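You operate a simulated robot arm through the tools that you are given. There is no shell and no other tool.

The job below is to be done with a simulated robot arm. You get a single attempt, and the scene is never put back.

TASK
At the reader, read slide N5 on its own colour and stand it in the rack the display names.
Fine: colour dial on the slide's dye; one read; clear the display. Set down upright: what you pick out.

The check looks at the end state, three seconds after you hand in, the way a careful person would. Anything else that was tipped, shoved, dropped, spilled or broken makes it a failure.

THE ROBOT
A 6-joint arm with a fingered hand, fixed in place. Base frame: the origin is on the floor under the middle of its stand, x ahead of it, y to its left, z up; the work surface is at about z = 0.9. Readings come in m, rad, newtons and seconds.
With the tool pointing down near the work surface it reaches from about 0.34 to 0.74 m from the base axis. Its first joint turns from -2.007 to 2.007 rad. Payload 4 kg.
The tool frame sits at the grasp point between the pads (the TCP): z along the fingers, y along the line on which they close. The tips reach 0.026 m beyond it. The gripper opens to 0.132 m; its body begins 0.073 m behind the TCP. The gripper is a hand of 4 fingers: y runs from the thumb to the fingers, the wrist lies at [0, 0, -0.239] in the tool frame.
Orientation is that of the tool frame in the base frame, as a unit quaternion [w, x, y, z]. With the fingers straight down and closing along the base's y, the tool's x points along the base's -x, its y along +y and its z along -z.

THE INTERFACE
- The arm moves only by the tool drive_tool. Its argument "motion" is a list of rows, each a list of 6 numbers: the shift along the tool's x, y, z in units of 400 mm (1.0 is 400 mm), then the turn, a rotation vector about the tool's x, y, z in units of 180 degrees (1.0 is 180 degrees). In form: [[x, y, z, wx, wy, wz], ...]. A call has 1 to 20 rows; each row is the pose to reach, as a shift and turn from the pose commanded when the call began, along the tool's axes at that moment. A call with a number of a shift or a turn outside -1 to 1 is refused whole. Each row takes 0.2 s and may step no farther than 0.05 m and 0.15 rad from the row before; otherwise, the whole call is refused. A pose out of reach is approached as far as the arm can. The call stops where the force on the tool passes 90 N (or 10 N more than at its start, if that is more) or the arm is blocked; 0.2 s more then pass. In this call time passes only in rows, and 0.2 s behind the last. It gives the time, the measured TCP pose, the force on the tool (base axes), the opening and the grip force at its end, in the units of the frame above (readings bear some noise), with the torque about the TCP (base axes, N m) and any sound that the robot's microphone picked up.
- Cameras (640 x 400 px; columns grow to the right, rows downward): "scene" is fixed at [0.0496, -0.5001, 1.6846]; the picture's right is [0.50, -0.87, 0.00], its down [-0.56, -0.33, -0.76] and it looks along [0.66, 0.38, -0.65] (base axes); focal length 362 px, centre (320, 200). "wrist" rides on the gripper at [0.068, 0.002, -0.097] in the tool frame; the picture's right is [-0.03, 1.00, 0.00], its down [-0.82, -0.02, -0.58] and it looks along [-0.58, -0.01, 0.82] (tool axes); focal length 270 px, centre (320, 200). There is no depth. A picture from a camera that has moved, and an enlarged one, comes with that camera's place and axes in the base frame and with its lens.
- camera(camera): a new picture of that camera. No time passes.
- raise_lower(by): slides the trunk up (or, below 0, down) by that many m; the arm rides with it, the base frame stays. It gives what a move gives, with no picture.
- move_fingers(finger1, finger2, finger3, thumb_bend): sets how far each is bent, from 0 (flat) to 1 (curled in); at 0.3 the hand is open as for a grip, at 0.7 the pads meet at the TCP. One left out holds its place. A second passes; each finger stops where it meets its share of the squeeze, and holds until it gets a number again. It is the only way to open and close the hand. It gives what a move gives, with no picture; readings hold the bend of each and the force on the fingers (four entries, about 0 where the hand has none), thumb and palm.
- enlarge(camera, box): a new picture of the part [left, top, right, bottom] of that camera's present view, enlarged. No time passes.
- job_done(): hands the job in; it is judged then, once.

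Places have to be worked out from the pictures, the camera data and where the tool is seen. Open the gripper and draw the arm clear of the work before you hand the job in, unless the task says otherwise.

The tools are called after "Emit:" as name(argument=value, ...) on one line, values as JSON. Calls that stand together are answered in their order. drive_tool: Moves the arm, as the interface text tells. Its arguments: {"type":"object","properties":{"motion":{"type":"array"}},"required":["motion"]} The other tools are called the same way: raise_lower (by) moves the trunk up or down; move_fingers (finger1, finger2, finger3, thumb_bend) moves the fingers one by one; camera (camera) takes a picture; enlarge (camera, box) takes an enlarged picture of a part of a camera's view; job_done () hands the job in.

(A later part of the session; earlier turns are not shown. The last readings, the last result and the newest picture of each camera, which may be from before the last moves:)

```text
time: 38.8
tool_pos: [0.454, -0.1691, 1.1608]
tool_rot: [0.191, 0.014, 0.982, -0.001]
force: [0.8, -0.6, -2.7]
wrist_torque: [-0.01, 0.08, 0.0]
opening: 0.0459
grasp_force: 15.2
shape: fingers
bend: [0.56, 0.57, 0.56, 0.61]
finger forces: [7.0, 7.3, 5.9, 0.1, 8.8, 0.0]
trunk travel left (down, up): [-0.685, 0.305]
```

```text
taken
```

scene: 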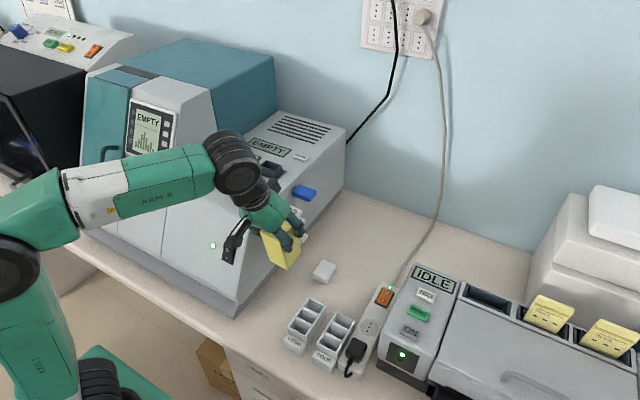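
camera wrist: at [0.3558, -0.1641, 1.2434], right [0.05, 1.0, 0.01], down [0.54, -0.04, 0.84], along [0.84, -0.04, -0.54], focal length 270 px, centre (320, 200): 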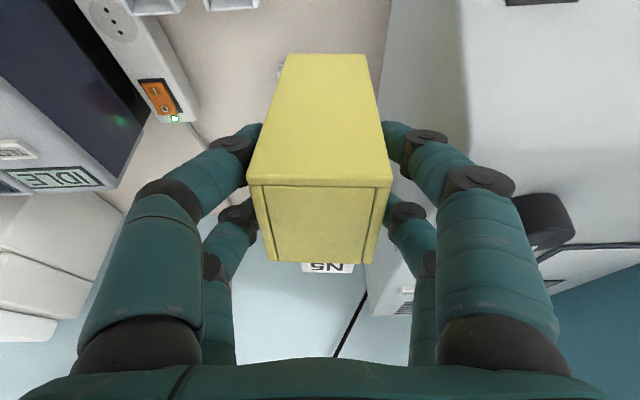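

The display now says EMPTY, and the lever and well have returned up by themselves, so that accidental trigger produced no slide reading; I'll clear it before the real read. I continue lowering the trunk one more step.

Emit:
drive_tool(motion=[[-0.0312, 0, -0.0772, 0, 0, 0], [-0.0625, 0, -0.1545, 0, 0, 0], [-0.0937, 0, -0.2317, 0, 0, 0]])

Emit:
raise_lower(by=-0.12)

Emit:
camera(camera="scene")

Emit:
camera(camera="wrist")

```text
time: 39.6
tool_pos: [0.4572, -0.173, 1.263]
tool_rot: [0.19, 0.014, 0.982, -0.001]
force: [-0.7, 0.1, -3.2]
wrist_torque: [0.0, 0.09, 0.0]
opening: 0.0459
grasp_force: 14.9
shape: fingers
bend: [0.56, 0.57, 0.56, 0.61]
finger forces: [7.1, 7.3, 5.9, 0.1, 8.7, 0.0]
trunk travel left (down, up): [-0.685, 0.305]
```

```text
time: 41.1
tool_pos: [0.4573, -0.1715, 1.1435]
tool_rot: [0.191, 0.014, 0.982, 0.0]
force: [0.0, -0.7, -3.2]
wrist_torque: [0.02, 0.07, -0.01]
opening: 0.0461
grasp_force: 14.5
shape: fingers
bend: [0.56, 0.57, 0.56, 0.61]
finger forces: [7.1, 7.3, 5.9, 0.1, 8.7, 0.0]
trunk travel left (down, up): [-0.565, 0.425]
```

```text
taken
```

scene: 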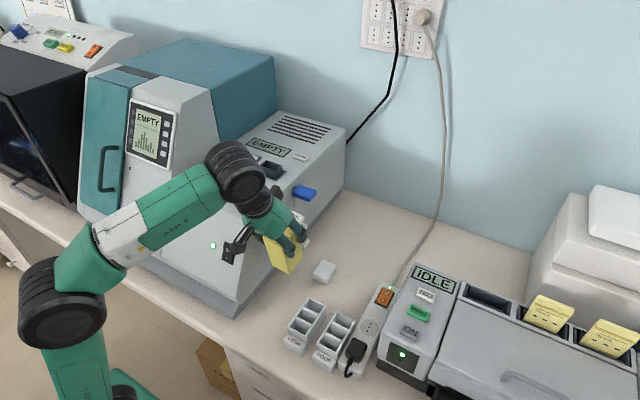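

```text
taken
camera wrist: at [0.3566, -0.1659, 1.2074], right [0.05, 1.0, 0.01], down [0.54, -0.04, 0.84], along [0.84, -0.04, -0.54], focal length 270 px, centre (320, 200)
```

wrist: 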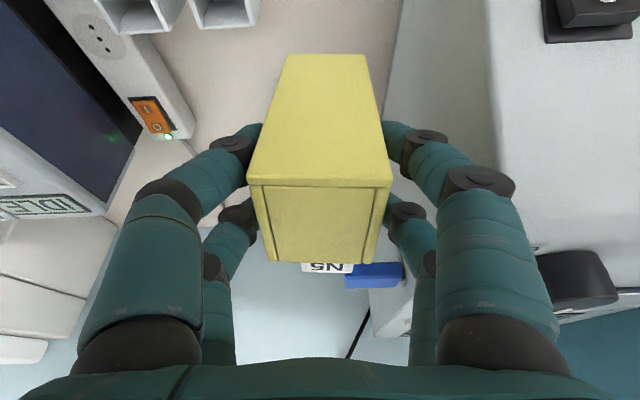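

The trunk is low enough that the forearm is now more level. I tilt the hand further forward in small steps (also drawing back 3 cm from the lever) and check that the pose is actually reached.

Emit:
drive_tool(motion=[[0.035, -0.008, -0.014, 0, -0.04167, 0], [0.0695, -0.008, -0.028, 0, -0.08333, 0], [0.0695, -0.008, -0.028, 0, -0.125, 0]])

Emit:
camera(camera="scene")

Emit:
camera(camera="wrist")

```text
time: 41.9
tool_pos: [0.4276, -0.1742, 1.1421]
tool_rot: [0.379, 0.014, 0.925, -0.005]
force: [0.2, 0.4, -3.1]
wrist_torque: [-0.01, 0.12, -0.03]
opening: 0.046
grasp_force: 14.9
shape: fingers
bend: [0.56, 0.57, 0.56, 0.61]
finger forces: [7.1, 7.3, 6.0, 0.0, 8.7, 0.0]
trunk travel left (down, up): [-0.565, 0.425]
```

```text
taken
```

scene: 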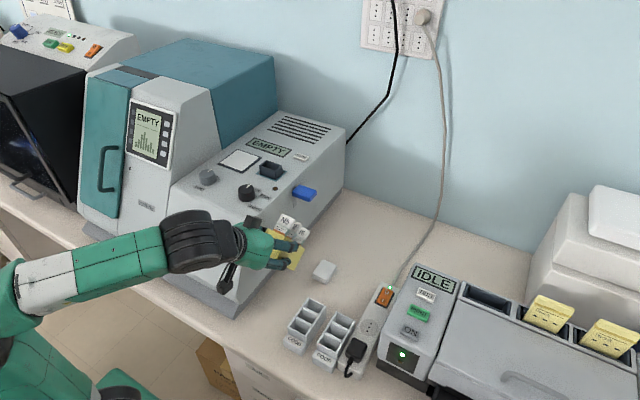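

```text
taken
camera wrist: at [0.31, -0.1679, 1.1628], right [0.05, 1.0, 0.02], down [0.17, -0.03, 0.98], along [0.98, -0.04, -0.18], focal length 270 px, centre (320, 200)
```

wrist: 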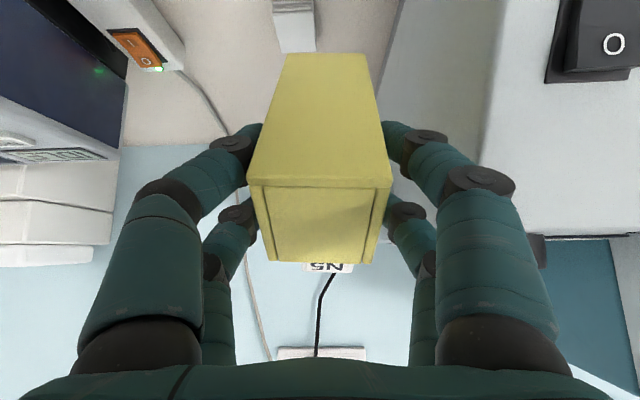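

Reached 44.5° cleanly. I continue to about 60° and bring the rack down towards its original spot, stopping a few centimetres above the bench.

Emit:
drive_tool(motion=[[0.054, 0, 0.048, 0, -0.04167, 0], [0.108, 0, 0.096, 0, -0.08333, 0], [0.161, 0, 0.144, 0, -0.08333, 0], [0.205, 0, 0.184, 0, -0.08333, 0]])

Emit:
camera(camera="scene")

Emit:
enlarge(camera="scene", box=[200, 210, 340, 350])

Emit:
camera(camera="wrist")

```text
time: 42.9
tool_pos: [0.4294, -0.1594, 1.0536]
tool_rot: [0.492, 0.016, 0.871, -0.006]
force: [-0.3, 0.3, -2.8]
wrist_torque: [-0.01, 0.16, 0.0]
opening: 0.046
grasp_force: 14.2
shape: fingers
bend: [0.56, 0.57, 0.56, 0.61]
finger forces: [7.1, 7.2, 5.8, 0.1, 8.5, 0.1]
out of reach, approached as far as the arm can: row 3, 4
trunk travel left (down, up): [-0.565, 0.425]
```

```text
taken
```

scene: 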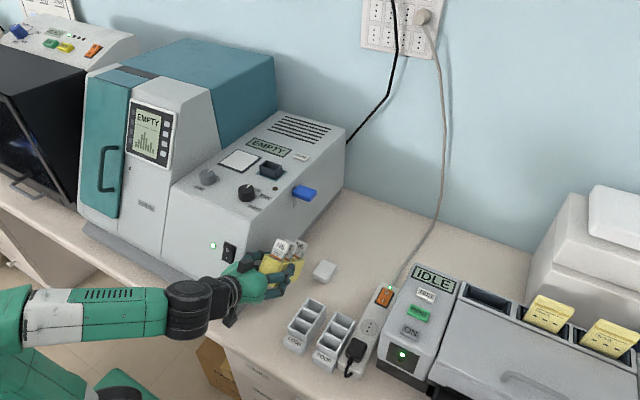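

```text
2.86 times, centred on (270, 280) of scene
camera zoom: at [0.0496, -0.5001, 1.6846], right [0.5, -0.87, 0.0], down [-0.56, -0.33, -0.76], along [0.66, 0.38, -0.65], focal length 1036 px, centre (463, -29)
```

zoom: 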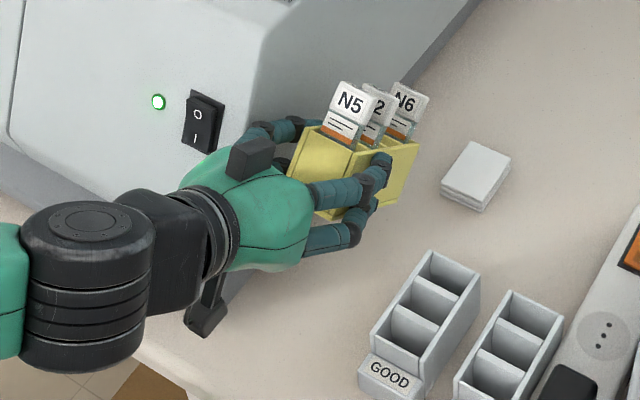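

```text
taken
camera wrist: at [0.3111, -0.1533, 1.0456], right [0.05, 1.0, 0.03], down [-0.07, -0.02, 1.0], along [1.0, -0.05, 0.07], focal length 270 px, centre (320, 200)
```

wrist: 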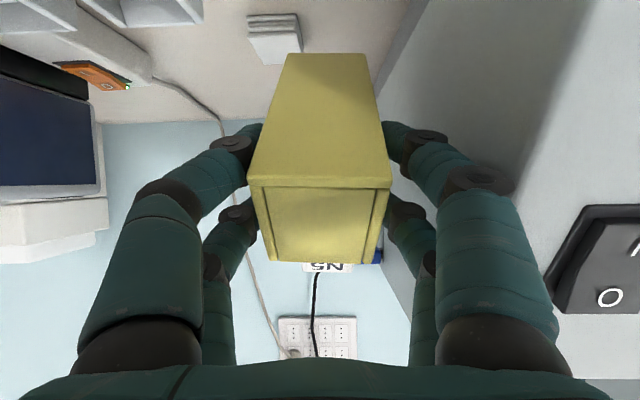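

The tilt is now about 59° and the rack hangs nearly level with all slides seated. The wrist is at the arm's inner limit, so I go up, lower the trunk a bit more, and come back down.

Emit:
drive_tool(motion=[[-0.07, -0.012, -0.043, 0, 0, 0], [-0.14, -0.025, -0.086, 0, 0, 0], [-0.214, -0.0375, -0.129, 0, 0, 0]])

Emit:
raise_lower(by=-0.1)

Emit:
camera(camera="scene")

```text
time: 43.7
tool_pos: [0.428, -0.1763, 1.155]
tool_rot: [0.496, 0.014, 0.868, -0.006]
force: [-0.2, 0.4, -2.4]
wrist_torque: [-0.01, 0.11, 0.0]
opening: 0.0456
grasp_force: 14.8
shape: fingers
bend: [0.56, 0.57, 0.56, 0.61]
finger forces: [7.2, 7.2, 5.9, 0.1, 8.5, 0.1]
trunk travel left (down, up): [-0.565, 0.425]
```

```text
time: 45.0
tool_pos: [0.4274, -0.1772, 1.0542]
tool_rot: [0.496, 0.013, 0.868, -0.006]
force: [0.2, 0.7, -3.7]
wrist_torque: [-0.01, 0.13, 0.03]
opening: 0.0458
grasp_force: 14.2
shape: fingers
bend: [0.56, 0.57, 0.56, 0.61]
finger forces: [7.0, 7.2, 5.9, 0.0, 8.6, 0.1]
trunk travel left (down, up): [-0.465, 0.525]
```

```text
taken
```

scene: 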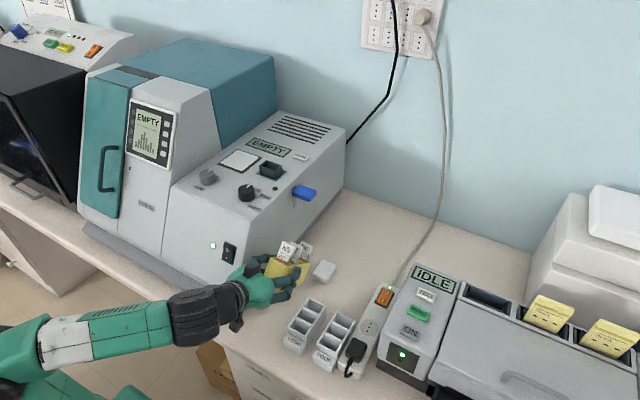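

Now within reach. I lower toward the original spot in small steps, watching the force for contact of the rack's far lower edge.

Emit:
drive_tool(motion=[[0.05, 0.002, 0.02, 0, 0, 0], [0.1, 0.005, 0.04, 0, 0, 0], [0.125, 0.005, 0.05, 0, 0, 0]])

Emit:
enlarge(camera="scene", box=[200, 210, 340, 350])

Emit:
camera(camera="wrist")

```text
time: 45.8
tool_pos: [0.419, -0.1746, 1.0024]
tool_rot: [0.496, 0.014, 0.868, -0.007]
force: [-0.3, -0.1, -3.3]
wrist_torque: [-0.03, 0.13, -0.02]
opening: 0.0458
grasp_force: 14.0
shape: fingers
bend: [0.56, 0.57, 0.56, 0.61]
finger forces: [7.2, 7.2, 5.9, 0.1, 8.6, 0.0]
trunk travel left (down, up): [-0.465, 0.525]
```

```text
2.86 times, centred on (270, 280) of scene
camera zoom: at [0.0496, -0.5001, 1.6846], right [0.5, -0.87, 0.0], down [-0.56, -0.33, -0.76], along [0.66, 0.38, -0.65], focal length 1036 px, centre (463, -29)
```

zoom: 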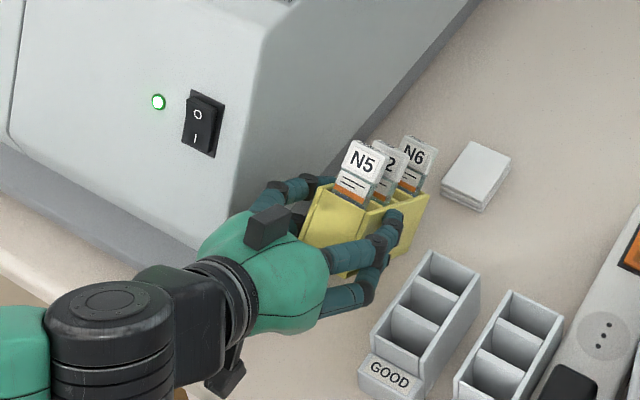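

```text
taken
camera wrist: at [0.301, -0.1686, 0.9932], right [0.04, 1.0, 0.02], down [-0.08, -0.02, 1.0], along [1.0, -0.04, 0.08], focal length 270 px, centre (320, 200)
```

wrist: 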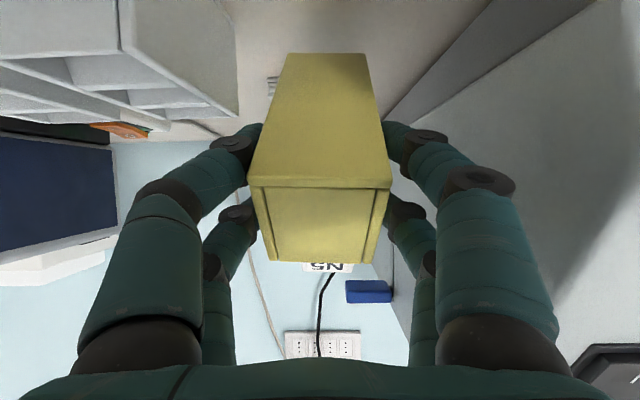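

No contact yet at z=1.002. I shift 7 mm away from the GOOD rack for finger room and lower gradually until the far edge touches the bench.

Emit:
drive_tool(motion=[[0, 0.0175, 0, 0, 0, 0], [0.0172, 0.0175, 0.0101, 0, 0, 0], [0.026, 0.0175, 0.0153, 0, 0, 0], [0.0344, 0.0175, 0.0203, 0, 0, 0]])

Emit:
enlarge(camera="scene", box=[220, 220, 340, 340])

```text
time: 46.8
tool_pos: [0.4194, -0.1675, 0.9876]
tool_rot: [0.498, 0.012, 0.867, -0.005]
force: [-2.6, 0.6, 2.0]
wrist_torque: [-0.08, -0.12, 0.02]
opening: 0.0456
grasp_force: 15.5
shape: fingers
bend: [0.56, 0.57, 0.57, 0.61]
finger forces: [7.4, 8.3, 6.2, 0.0, 8.5, 0.1]
trunk travel left (down, up): [-0.465, 0.525]
```

```text
3.33 times, centred on (280, 280) of scene
camera zoom: at [0.0496, -0.5001, 1.6846], right [0.5, -0.87, 0.0], down [-0.56, -0.33, -0.76], along [0.66, 0.38, -0.65], focal length 1208 px, centre (453, -67)
```

zoom: 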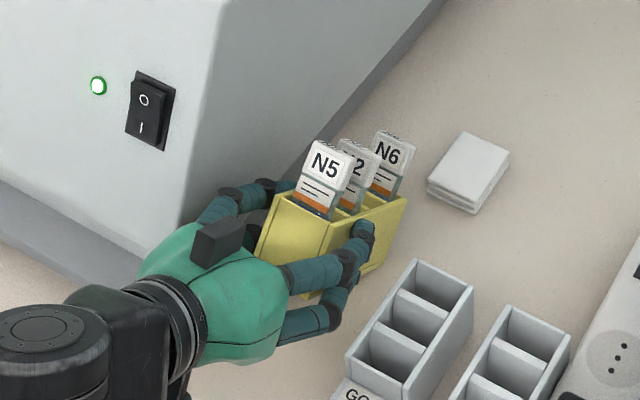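

Contact made (force z swung from −3.3 to +2 N). I now release finger1 and thumb, keeping finger2/finger3 as a pivot on the rack's front end.

Emit:
move_fingers(finger1=0.51, thumb_bend=0.51)

Emit:
enlarge(camera="scene", box=[220, 220, 340, 340])

Emit:
camera(camera="wrist")

```text
time: 47.8
tool_pos: [0.4194, -0.167, 0.9867]
tool_rot: [0.497, 0.013, 0.868, -0.006]
force: [-2.1, 1.0, 1.5]
wrist_torque: [-0.04, -0.05, 0.05]
opening: 0.0618
grasp_force: 6.4
shape: fingers
bend: [0.51, 0.57, 0.57, 0.51]
finger forces: [0.1, 7.5, 6.8, 0.1, 0.0, 0.0]
trunk travel left (down, up): [-0.465, 0.525]
```

```text
3.33 times, centred on (280, 280) of scene
camera zoom: at [0.0496, -0.5001, 1.6846], right [0.5, -0.87, 0.0], down [-0.56, -0.33, -0.76], along [0.66, 0.38, -0.65], focal length 1208 px, centre (453, -67)
```

zoom: 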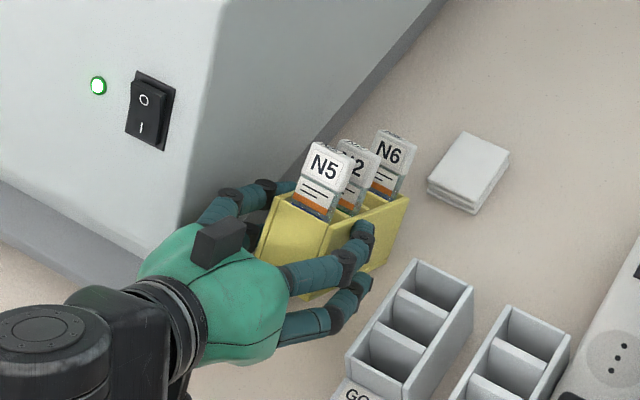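

```text
taken
camera wrist: at [0.3008, -0.161, 0.9774], right [0.04, 1.0, 0.02], down [-0.08, -0.02, 1.0], along [1.0, -0.04, 0.08], focal length 270 px, centre (320, 200)
```

wrist: 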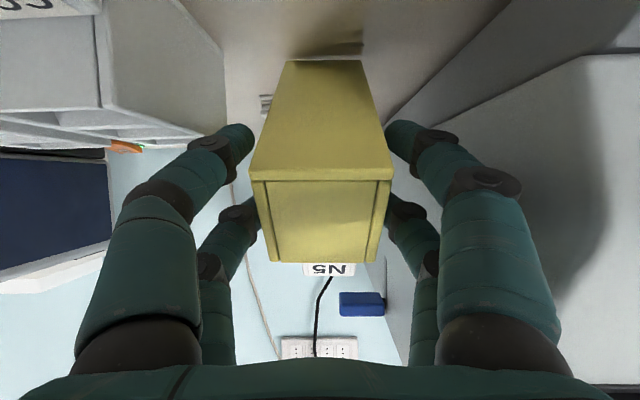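

Finger2/finger3 still hold the rack, with its far edge on the bench. I swing the front end down along an arc about that edge, in small increments.

Emit:
drive_tool(motion=[[0.021, 0, -0.018, 0, 0.01389, 0], [0.0437, 0, -0.0335, 0, 0.02778, 0]])

Emit:
enlarge(camera="scene", box=[220, 220, 340, 340])

Emit:
camera(camera="wrist")

```text
time: 48.4
tool_pos: [0.3993, -0.168, 0.9768]
tool_rot: [0.456, 0.014, 0.89, -0.006]
force: [0.2, -1.0, -0.1]
wrist_torque: [-0.02, -0.01, -0.01]
opening: 0.0617
grasp_force: 6.9
shape: fingers
bend: [0.51, 0.57, 0.57, 0.51]
finger forces: [0.0, 7.4, 7.0, 0.0, 0.0, 0.1]
trunk travel left (down, up): [-0.465, 0.525]
```

```text
3.33 times, centred on (280, 280) of scene
camera zoom: at [0.0496, -0.5001, 1.6846], right [0.5, -0.87, 0.0], down [-0.56, -0.33, -0.76], along [0.66, 0.38, -0.65], focal length 1208 px, centre (453, -67)
```

zoom: 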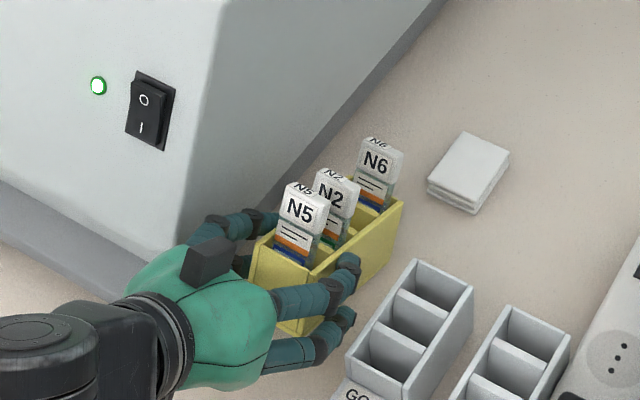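

```text
taken
camera wrist: at [0.2803, -0.1617, 0.9781], right [0.04, 1.0, 0.02], down [0.0, -0.02, 1.0], along [1.0, -0.04, -0.01], focal length 270 px, centre (320, 200)
```

wrist: 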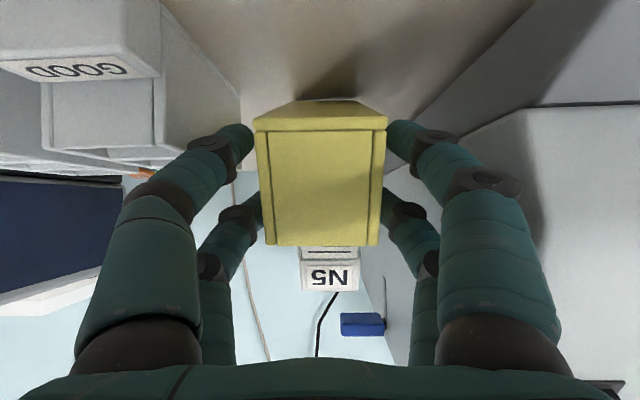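

The rack pivots down nicely (about 29° left) with no force build-up. I continue the arc.

Emit:
drive_tool(motion=[[0.0248, 0, -0.0105, 0, 0.01389, 0], [0.0508, 0, -0.018, 0, 0.02778, 0]])

Emit:
enlarge(camera="scene", box=[220, 220, 340, 340])

Emit:
camera(camera="wrist")

```text
time: 49.0
tool_pos: [0.3847, -0.1694, 0.965]
tool_rot: [0.418, 0.013, 0.909, -0.003]
force: [0.8, -0.1, -2.3]
wrist_torque: [-0.03, 0.02, 0.01]
opening: 0.062
grasp_force: 7.1
shape: fingers
bend: [0.51, 0.57, 0.57, 0.51]
finger forces: [0.1, 7.4, 6.9, 0.0, 0.1, 0.1]
out of reach, approached as far as the arm can: row 1, 2
trunk travel left (down, up): [-0.465, 0.525]
```

```text
3.33 times, centred on (280, 280) of scene
camera zoom: at [0.0496, -0.5001, 1.6846], right [0.5, -0.87, 0.0], down [-0.56, -0.33, -0.76], along [0.66, 0.38, -0.65], focal length 1208 px, centre (453, -67)
```

zoom: 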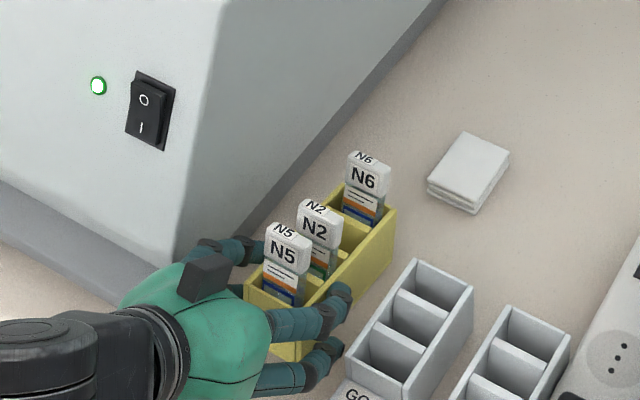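

```text
taken
camera wrist: at [0.266, -0.163, 0.9761], right [0.04, 1.0, 0.02], down [0.09, -0.03, 1.0], along [0.99, -0.04, -0.09], focal length 270 px, centre (320, 200)
```

wrist: 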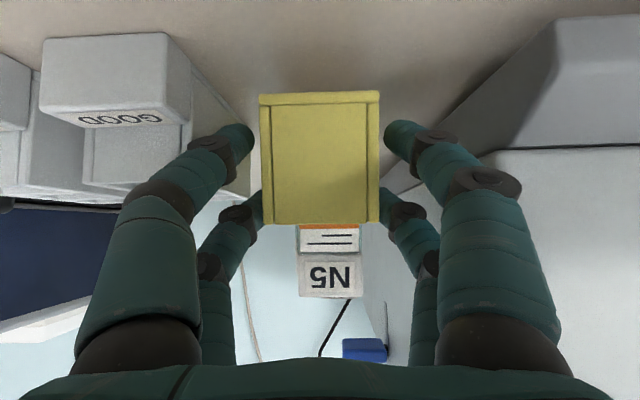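

About 17° of tilt remains and the arm is at its inner limit, so I bring the hand back towards vertical while lowering further, which moves the wrist outward.

Emit:
drive_tool(motion=[[0.0216, 0, -0.0029, 0, 0.0317, 0], [0.0428, 0, -0.0058, 0, 0.0633, 0]])

Emit:
enlarge(camera="scene", box=[220, 220, 340, 340])

Emit:
camera(camera="wrist")

```text
time: 49.6
tool_pos: [0.3719, -0.1696, 0.9542]
tool_rot: [0.328, 0.014, 0.945, -0.005]
force: [2.9, 0.1, 7.4]
wrist_torque: [-0.01, -0.24, 0.0]
opening: 0.0618
grasp_force: 7.2
shape: fingers
bend: [0.51, 0.57, 0.57, 0.51]
finger forces: [0.0, 7.4, 7.2, 0.0, 0.1, 0.1]
trunk travel left (down, up): [-0.465, 0.525]
```

```text
3.33 times, centred on (280, 280) of scene
camera zoom: at [0.0496, -0.5001, 1.6846], right [0.5, -0.87, 0.0], down [-0.56, -0.33, -0.76], along [0.66, 0.38, -0.65], focal length 1208 px, centre (453, -67)
```

zoom: 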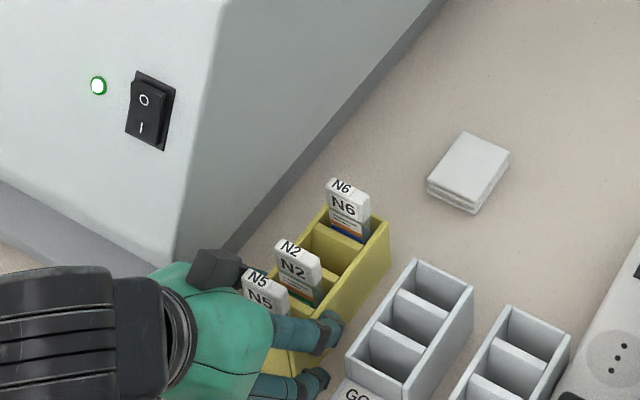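

```text
taken
camera wrist: at [0.2574, -0.1631, 0.9886], right [0.05, 1.0, 0.02], down [0.28, -0.03, 0.96], along [0.96, -0.04, -0.28], focal length 270 px, centre (320, 200)
```

wrist: 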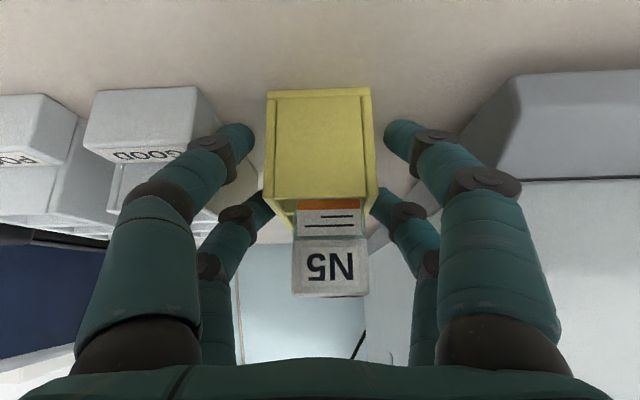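

The rack is essentially flat on the bench (front face bottoms near z≈0.90) and now pushes back with 7 N. I release it.

Emit:
move_fingers(finger2=0.5, finger3=0.5)

Emit:
enlarge(camera="scene", box=[220, 220, 340, 340])

Emit:
camera(camera="wrist")

```text
time: 50.6
tool_pos: [0.3713, -0.1682, 0.953]
tool_rot: [0.326, 0.014, 0.945, -0.003]
force: [0.6, 0.1, 0.9]
wrist_torque: [0.04, -0.04, -0.03]
opening: 0.062
grasp_force: 0.0
shape: fingers
bend: [0.51, 0.5, 0.5, 0.51]
finger forces: [0.0, 0.0, 0.0, 0.0, 0.0, 0.1]
trunk travel left (down, up): [-0.465, 0.525]
```

```text
3.33 times, centred on (280, 280) of scene
camera zoom: at [0.0496, -0.5001, 1.6846], right [0.5, -0.87, 0.0], down [-0.56, -0.33, -0.76], along [0.66, 0.38, -0.65], focal length 1208 px, centre (453, -67)
```

zoom: 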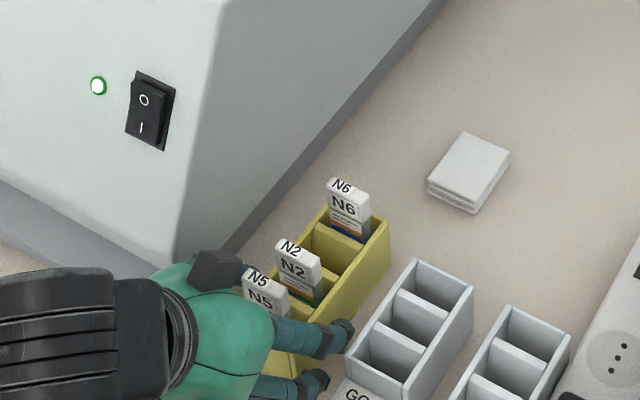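

```text
taken
camera wrist: at [0.2573, -0.1631, 0.9874], right [0.05, 1.0, 0.02], down [0.28, -0.03, 0.96], along [0.96, -0.04, -0.29], focal length 270 px, centre (320, 200)
```

wrist: 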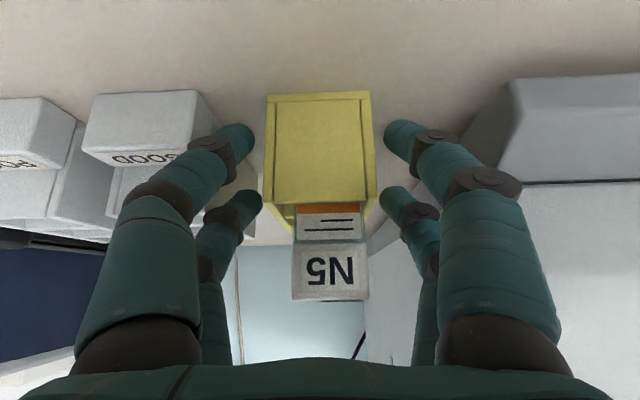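

The yellow rack stands upright again with N5, N2 and N6 in place. I withdraw the hand straight up, then return it to vertical.

Emit:
drive_tool(motion=[[-0.05, 0, -0.065, 0, 0, 0], [-0.11, 0, -0.141, 0, 0, 0], [-0.17, 0, -0.218, 0, 0, 0], [-0.231, 0, -0.2955, 0, 0, 0]])

Emit:
camera(camera="wrist")

Emit:
enlarge(camera="scene", box=[220, 220, 340, 340])

```text
time: 51.6
tool_pos: [0.3731, -0.1689, 1.1026]
tool_rot: [0.327, 0.014, 0.945, -0.004]
force: [-0.2, -0.5, 0.8]
wrist_torque: [0.04, -0.01, 0.04]
opening: 0.0621
grasp_force: 0.1
shape: fingers
bend: [0.51, 0.5, 0.5, 0.51]
finger forces: [0.1, 0.0, 0.1, 0.1, 0.1, 0.1]
trunk travel left (down, up): [-0.465, 0.525]
```

```text
taken
camera wrist: at [0.2592, -0.1621, 1.1371], right [0.05, 1.0, 0.02], down [0.28, -0.03, 0.96], along [0.96, -0.04, -0.29], focal length 270 px, centre (320, 200)
```

wrist: 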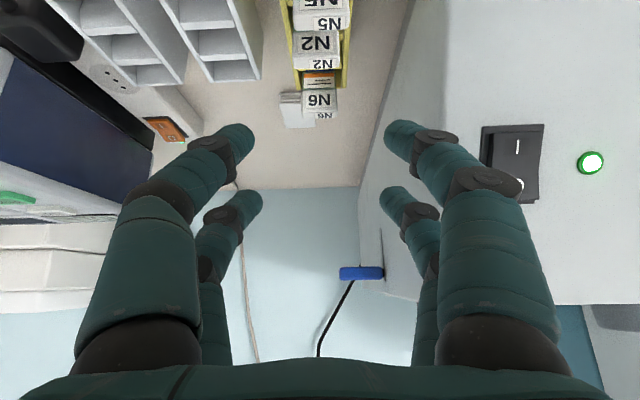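

```text
3.33 times, centred on (280, 280) of scene
camera zoom: at [0.0496, -0.5001, 1.6846], right [0.5, -0.87, 0.0], down [-0.56, -0.33, -0.76], along [0.66, 0.38, -0.65], focal length 1208 px, centre (453, -67)
```

zoom: 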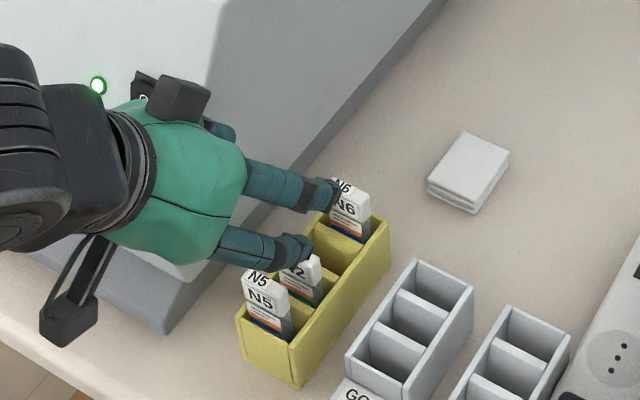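

The rack is upright and stable. I bring the hand back to pointing straight down and then raise the trunk again.

Emit:
drive_tool(motion=[[0, 0, 0, 0, 0.0425, 0], [0, 0, 0, 0, 0.085, 0], [0, 0, 0, 0, 0.1275, 0], [0, 0, 0, 0, 0.17, 0], [0, 0, 0, 0, 0.2122, 0]])

Emit:
raise_lower(by=0.2)

Emit:
camera(camera="wrist")

Emit:
camera(camera="scene")

```text
time: 52.8
tool_pos: [0.364, -0.1666, 1.0615]
tool_rot: [-0.001, 0.015, 1.0, 0.0]
force: [-0.4, 0.6, -1.0]
wrist_torque: [0.0, 0.0, 0.02]
opening: 0.0623
grasp_force: 0.1
shape: fingers
bend: [0.51, 0.5, 0.5, 0.51]
finger forces: [0.0, 0.0, 0.1, 0.1, 0.1, 0.0]
out of reach, approached as far as the arm can: row 4, 5
trunk travel left (down, up): [-0.465, 0.525]
```

```text
time: 55.0
tool_pos: [0.3651, -0.166, 1.2615]
tool_rot: [0.001, 0.015, 1.0, 0.001]
force: [0.1, 0.2, -0.1]
wrist_torque: [0.01, 0.02, 0.0]
opening: 0.0619
grasp_force: 0.1
shape: fingers
bend: [0.51, 0.5, 0.5, 0.51]
finger forces: [0.1, 0.0, 0.0, 0.0, 0.0, 0.1]
trunk travel left (down, up): [-0.665, 0.325]
```

```text
taken
camera wrist: at [0.2957, -0.1616, 1.3587], right [0.05, 1.0, 0.0], down [0.81, -0.04, 0.58], along [0.58, -0.03, -0.82], focal length 270 px, centre (320, 200)
```

wrist: 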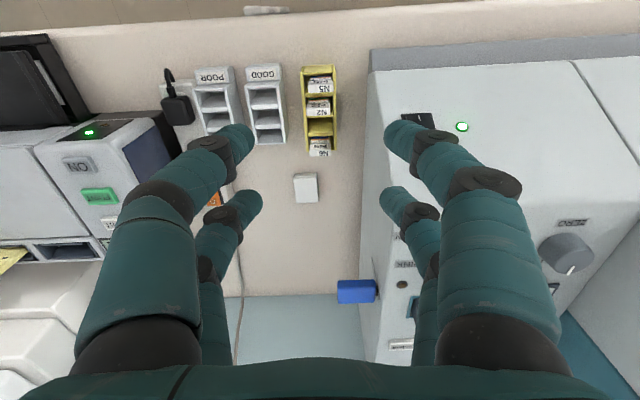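

```text
taken
```

scene: 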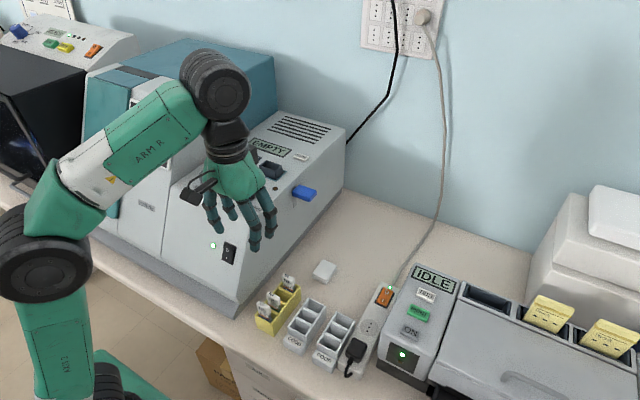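

The hand points straight down again. I raise the trunk further and compare the rack's present place with its original picture.

Emit:
raise_lower(by=0.2)

Emit:
enlarge(camera="scene", box=[255, 265, 305, 340])

Emit:
enlarge(camera="wrist", box=[180, 30, 350, 180])

```text
time: 57.2
tool_pos: [0.365, -0.1663, 1.4616]
tool_rot: [0.001, 0.015, 1.0, 0.001]
force: [0.1, 0.2, -0.2]
wrist_torque: [-0.03, 0.01, 0.0]
opening: 0.062
grasp_force: 0.1
shape: fingers
bend: [0.51, 0.5, 0.5, 0.51]
finger forces: [0.0, 0.0, 0.1, 0.0, 0.0, 0.0]
trunk travel left (down, up): [-0.865, 0.125]
```

```text
5.33 times, centred on (280, 302) of scene
camera zoom: at [0.0496, -0.5001, 1.6846], right [0.5, -0.87, 0.0], down [-0.56, -0.33, -0.76], along [0.66, 0.38, -0.65], focal length 1933 px, centre (533, -347)
```

zoom: 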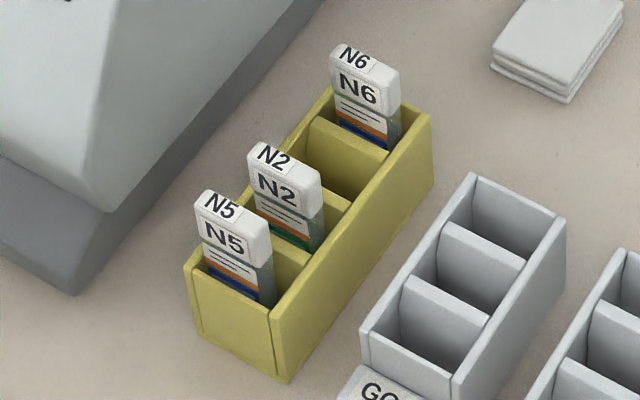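

```text
2.67 times, centred on (265, 105) of wrist
camera zoom: at [0.2957, -0.1616, 1.5587], right [0.05, 1.0, 0.0], down [0.81, -0.04, 0.58], along [0.58, -0.03, -0.82], focal length 721 px, centre (467, 453)
```

zoom: 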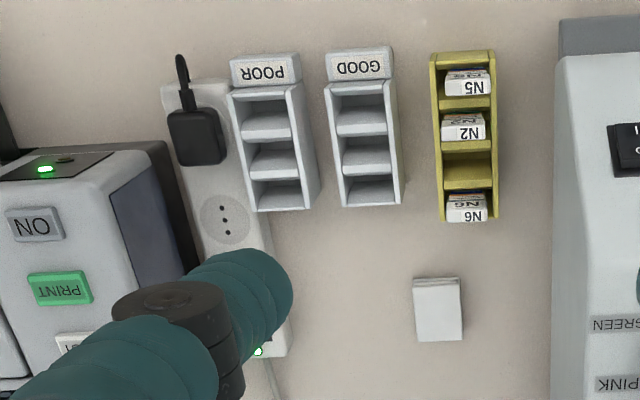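

The rack is back within a few millimetres of its original place, all three slides standing. Now I descend over N5 again, correcting the small yaw, to retry with a much lighter pinch.

Emit:
drive_tool(motion=[[0, 0, 0.1125, 0, 0, -0.0096], [0, 0, 0.225, 0, 0, -0.0096], [0, 0, 0.3375, 0, 0, -0.0096], [0, 0, 0.45, 0, 0, -0.0096], [0, 0, 0.5625, 0, 0, -0.0096], [0, 0, 0.675, 0, 0, -0.0096], [0, 0, 0.7875, 0, 0, -0.0096], [0, 0, 0.9, 0, 0, -0.0096]])

Emit:
camera(camera="wrist")

Emit:
enlarge(camera="wrist", box=[280, 90, 380, 190])

```text
time: 59.0
tool_pos: [0.3641, -0.1649, 1.0988]
tool_rot: [0.001, -0.001, 1.0, 0.001]
force: [1.3, -0.7, 0.5]
wrist_torque: [0.02, 0.02, -0.02]
opening: 0.062
grasp_force: 0.0
shape: fingers
bend: [0.51, 0.5, 0.5, 0.51]
finger forces: [0.1, 0.0, 0.0, 0.0, 0.1, 0.0]
trunk travel left (down, up): [-0.865, 0.125]
```

```text
taken
camera wrist: at [0.2952, -0.1622, 1.1957], right [0.02, 1.0, 0.0], down [0.82, -0.02, 0.58], along [0.58, -0.01, -0.82], focal length 270 px, centre (320, 200)
```

wrist: 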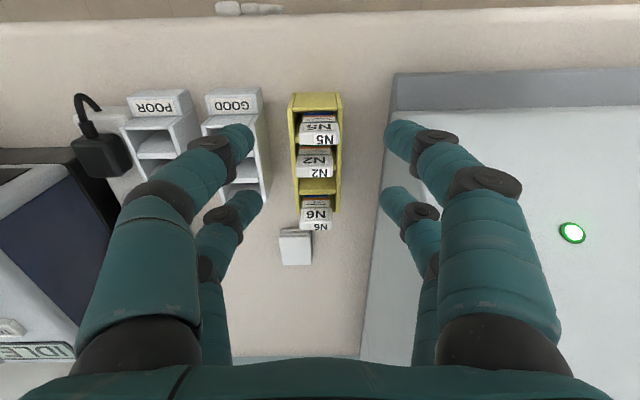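

```text
4.00 times, centred on (330, 140) of wrist
camera zoom: at [0.2952, -0.1622, 1.1957], right [0.02, 1.0, 0.0], down [0.82, -0.02, 0.58], along [0.58, -0.01, -0.82], focal length 1081 px, centre (280, 440)
```

zoom: 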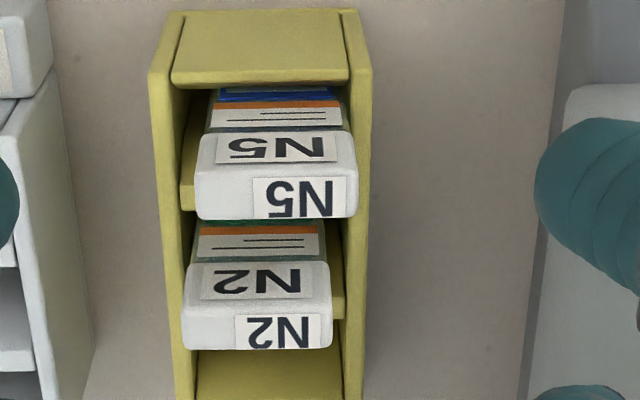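

N5 now stands at (0.379, −0.165), slightly to the +y side of its slot (slot centre y≈−0.168). I centre the hand on the slot and descend, then re-check.

Emit:
drive_tool(motion=[[0.0103, -0.0088, 0, 0, 0, 0], [0.0103, -0.0088, 0.08, 0, 0, 0], [0.0103, -0.0088, 0.16, 0, 0, 0], [0.0103, -0.0088, 0.22, 0, 0, 0], [0.0103, -0.0088, 0.265, 0, 0, 0]])

Emit:
enlarge(camera="wrist", box=[220, 150, 420, 275])

Emit:
camera(camera="wrist")

```text
time: 60.2
tool_pos: [0.3584, -0.1683, 0.9943]
tool_rot: [0.0, -0.001, 1.0, 0.001]
force: [-0.3, -0.3, 0.5]
wrist_torque: [0.02, -0.01, 0.04]
opening: 0.0619
grasp_force: 0.0
shape: fingers
bend: [0.51, 0.5, 0.5, 0.51]
finger forces: [0.0, 0.0, 0.0, 0.1, 0.1, 0.0]
trunk travel left (down, up): [-0.865, 0.125]
```

```text
3.20 times, centred on (320, 212) of wrist
camera zoom: at [0.2893, -0.1673, 1.0921], right [0.02, 1.0, 0.0], down [0.82, -0.02, 0.58], along [0.58, -0.01, -0.82], focal length 865 px, centre (320, 160)
```

zoom: 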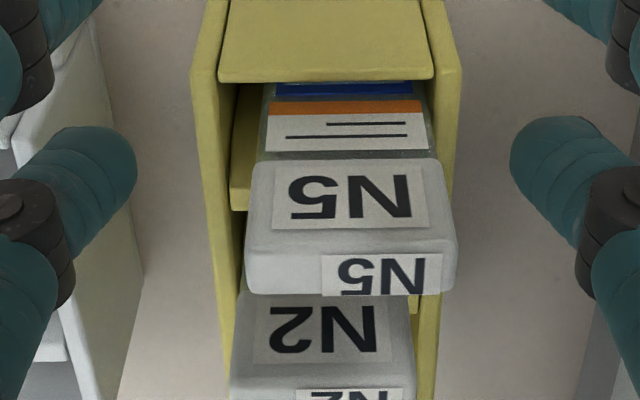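

```text
taken
camera wrist: at [0.2893, -0.1673, 1.0921], right [0.02, 1.0, 0.0], down [0.82, -0.02, 0.58], along [0.58, -0.01, -0.82], focal length 270 px, centre (320, 200)
```

wrist: 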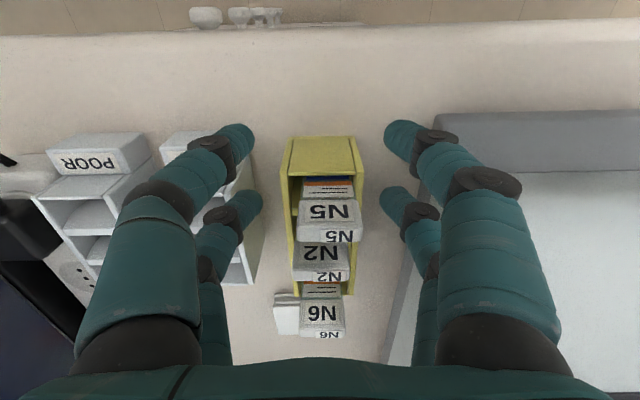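

The finger pair is 2.5 mm short of the cap in x. I nudge forward and down slightly.

Emit:
drive_tool(motion=[[-0.006, 0.0025, 0.01, 0, 0, 0]])

Emit:
move_fingers(finger2=0.57, finger3=0.57)

Emit:
enlarge(camera="wrist", box=[220, 150, 420, 275])

```text
time: 60.6
tool_pos: [0.3628, -0.1682, 0.9913]
tool_rot: [0.001, -0.001, 1.0, 0.001]
force: [0.5, -0.9, 0.4]
wrist_torque: [0.03, 0.02, 0.0]
opening: 0.0623
grasp_force: 0.0
shape: fingers
bend: [0.51, 0.5, 0.5, 0.51]
finger forces: [0.0, 0.1, 0.0, 0.0, 0.1, 0.1]
trunk travel left (down, up): [-0.865, 0.125]
```

```text
time: 61.6
tool_pos: [0.362, -0.1682, 0.9908]
tool_rot: [0.0, -0.001, 1.0, 0.001]
force: [-0.1, -0.1, -1.1]
wrist_torque: [0.02, -0.02, -0.02]
opening: 0.0622
grasp_force: 0.2
shape: fingers
bend: [0.51, 0.56, 0.56, 0.51]
finger forces: [0.0, 0.0, 0.1, 0.1, 0.0, 0.0]
trunk travel left (down, up): [-0.865, 0.125]
```

```text
3.20 times, centred on (320, 212) of wrist
camera zoom: at [0.2924, -0.166, 1.088], right [0.02, 1.0, 0.0], down [0.82, -0.02, 0.58], along [0.58, -0.01, -0.82], focal length 865 px, centre (320, 160)
```

zoom: 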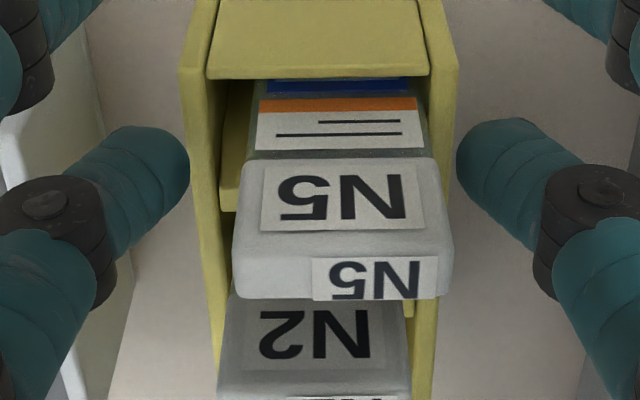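

Aligned (pair at x 0.380, cap at 0.379). I close in fine increments, watching the finger forces to keep the pinch light.

Emit:
move_fingers(finger2=0.59, finger3=0.59)

Emit:
enlarge(camera="wrist", box=[220, 150, 420, 275])

```text
time: 62.6
tool_pos: [0.3607, -0.169, 0.9909]
tool_rot: [0.001, -0.001, 1.0, 0.001]
force: [-0.9, -0.3, 0.3]
wrist_torque: [0.02, 0.0, 0.0]
opening: 0.0619
grasp_force: 0.1
shape: fingers
bend: [0.51, 0.59, 0.59, 0.51]
finger forces: [0.0, 0.2, 0.0, 0.1, 0.0, 0.0]
trunk travel left (down, up): [-0.865, 0.125]
```

```text
3.20 times, centred on (320, 212) of wrist
camera zoom: at [0.2924, -0.166, 1.088], right [0.02, 1.0, 0.0], down [0.82, -0.02, 0.58], along [0.58, -0.01, -0.82], focal length 865 px, centre (320, 160)
```

zoom: 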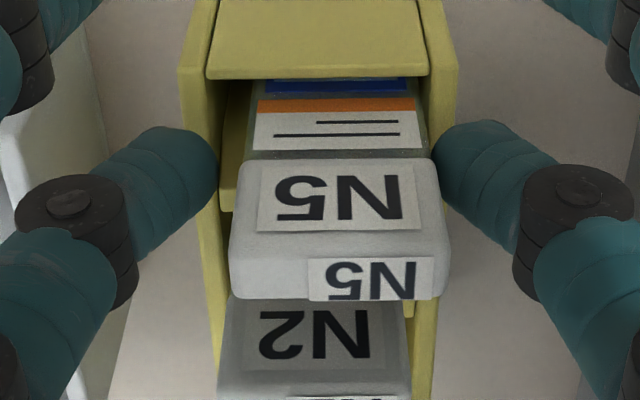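

Finger2 has just begun to nudge the slide towards the slot centre (0.2 N). I continue in small increments.

Emit:
move_fingers(finger2=0.605, finger3=0.605)

Emit:
enlarge(camera="wrist", box=[220, 150, 420, 275])

```text
time: 63.6
tool_pos: [0.3614, -0.1683, 0.9916]
tool_rot: [0.0, -0.001, 1.0, 0.001]
force: [0.0, 0.0, 0.8]
wrist_torque: [0.02, -0.04, 0.02]
opening: 0.0618
grasp_force: 0.2
shape: fingers
bend: [0.51, 0.6, 0.6, 0.51]
finger forces: [0.0, 0.1, 0.0, 0.0, 0.1, 0.0]
trunk travel left (down, up): [-0.865, 0.125]
```

```text
3.20 times, centred on (320, 212) of wrist
camera zoom: at [0.2924, -0.166, 1.088], right [0.02, 1.0, 0.0], down [0.82, -0.02, 0.58], along [0.58, -0.01, -0.82], focal length 865 px, centre (320, 160)
```

zoom: 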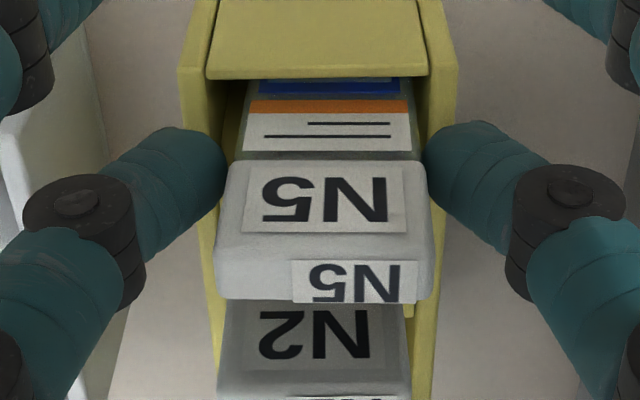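

The slide is now centred between the fingers with almost no force. I squeeze slightly more.

Emit:
move_fingers(finger2=0.612, finger3=0.612)

```text
time: 64.6
tool_pos: [0.3615, -0.1683, 0.9907]
tool_rot: [0.002, -0.001, 1.0, 0.001]
force: [0.2, 0.2, -0.1]
wrist_torque: [0.03, 0.01, 0.0]
opening: 0.0619
grasp_force: 0.6
shape: fingers
bend: [0.51, 0.6, 0.6, 0.51]
finger forces: [0.0, 0.6, 0.3, 0.0, 0.0, 0.0]
trunk travel left (down, up): [-0.865, 0.125]
```

Light contact of about 0.5 N. A little more for about 1–2 N.

Emit:
move_fingers(finger2=0.622, finger3=0.622)

Emit:
enlarge(camera="wrist", box=[220, 150, 420, 275])

```text
time: 65.6
tool_pos: [0.3615, -0.1687, 0.9909]
tool_rot: [0.001, -0.001, 1.0, 0.001]
force: [0.3, 0.3, 0.2]
wrist_torque: [0.01, -0.01, -0.02]
opening: 0.0617
grasp_force: 1.8
shape: fingers
bend: [0.51, 0.6, 0.61, 0.51]
finger forces: [0.0, 1.0, 0.7, 0.0, 0.0, 0.0]
trunk travel left (down, up): [-0.865, 0.125]
```

```text
3.20 times, centred on (320, 212) of wrist
camera zoom: at [0.2924, -0.166, 1.088], right [0.02, 1.0, 0.0], down [0.82, -0.02, 0.58], along [0.58, -0.01, -0.82], focal length 865 px, centre (320, 160)
```

zoom: 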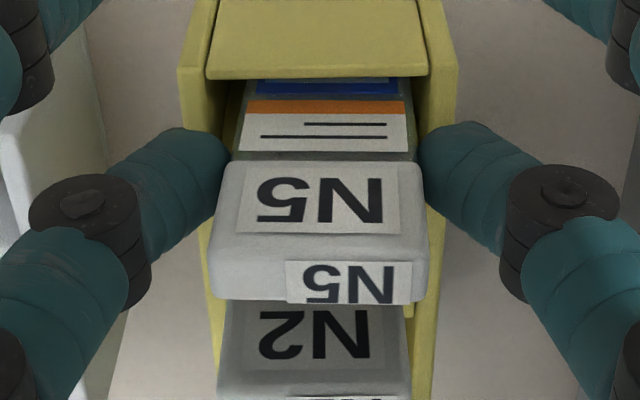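

Gripping with about 1 N. I lift only 6 mm and check whether the slide moves and the rack stays.

Emit:
drive_tool(motion=[[0, 0, -0.004, 0, 0, 0], [0, 0, -0.008, 0, 0, 0], [0, 0, -0.012, 0, 0, 0], [0, 0, -0.016, 0, 0, 0]])

Emit:
enlarge(camera="wrist", box=[220, 150, 420, 275])

Emit:
enlarge(camera="scene", box=[230, 240, 330, 340])

```text
time: 66.6
tool_pos: [0.3628, -0.17, 0.9985]
tool_rot: [0.0, -0.001, 1.0, 0.0]
force: [0.4, 0.4, -0.3]
wrist_torque: [-0.02, -0.02, 0.0]
opening: 0.062
grasp_force: 0.3
shape: fingers
bend: [0.51, 0.6, 0.61, 0.51]
finger forces: [0.0, 0.9, 0.9, 0.0, 0.0, 0.0]
trunk travel left (down, up): [-0.865, 0.125]
```

```text
3.20 times, centred on (320, 212) of wrist
camera zoom: at [0.2936, -0.1661, 1.0951], right [0.02, 1.0, 0.0], down [0.82, -0.02, 0.58], along [0.58, -0.01, -0.82], focal length 865 px, centre (320, 160)
```

zoom: 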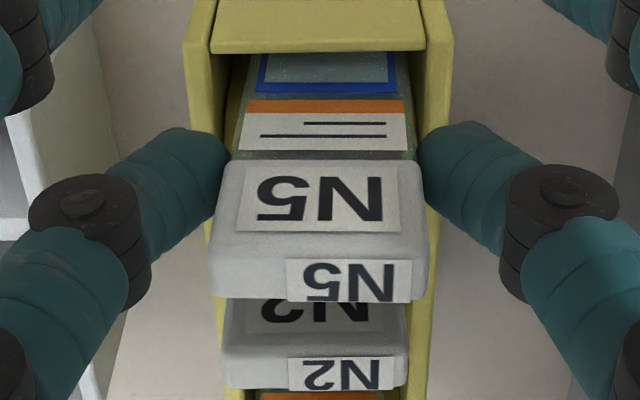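

```text
4.00 times, centred on (280, 290) of scene
camera zoom: at [0.0496, -0.5001, 1.6846], right [0.5, -0.87, 0.0], down [-0.56, -0.33, -0.76], along [0.66, 0.38, -0.65], focal length 1450 px, centre (480, -160)
```

zoom: 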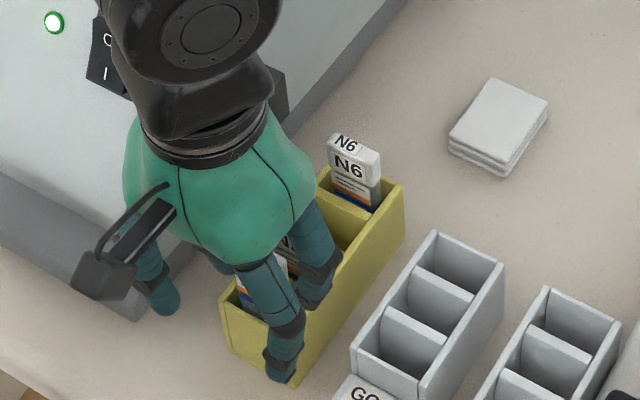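

The slide is rising freely while the rack stays put. I continue slowly.

Emit:
drive_tool(motion=[[0, 0, -0.01, 0, 0, 0], [0, 0, -0.02, 0, 0, 0], [0, 0, -0.03, 0, 0, 0], [0, 0, -0.04, 0, 0, 0], [0, 0, -0.05, 0, 0, 0]])

Emit:
enlarge(camera="wrist", box=[220, 130, 420, 275])

Emit:
enlarge(camera="scene", box=[230, 240, 330, 340])

```text
time: 67.8
tool_pos: [0.3617, -0.1675, 1.0172]
tool_rot: [0.001, 0.0, 1.0, 0.001]
force: [-0.3, 0.3, -0.5]
wrist_torque: [-0.03, 0.0, 0.02]
opening: 0.0621
grasp_force: 1.0
shape: fingers
bend: [0.51, 0.6, 0.61, 0.51]
finger forces: [0.1, 0.8, 0.9, 0.0, 0.0, 0.0]
trunk travel left (down, up): [-0.865, 0.125]
```

```text
2.76 times, centred on (320, 202) of wrist
camera zoom: at [0.2929, -0.1654, 1.1144], right [0.02, 1.0, 0.0], down [0.82, -0.02, 0.58], along [0.58, -0.01, -0.82], focal length 746 px, centre (320, 193)
```

zoom: 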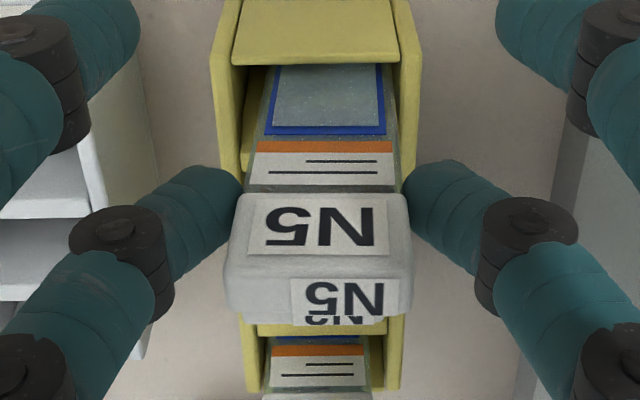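

```text
4.00 times, centred on (280, 290) of scene
camera zoom: at [0.0496, -0.5001, 1.6846], right [0.5, -0.87, 0.0], down [-0.56, -0.33, -0.76], along [0.66, 0.38, -0.65], focal length 1450 px, centre (480, -160)
```

zoom: 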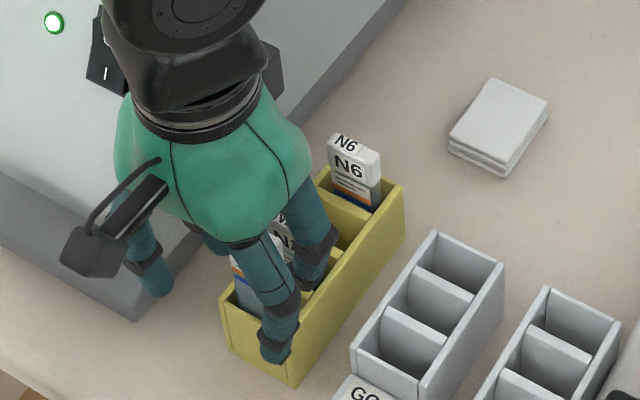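

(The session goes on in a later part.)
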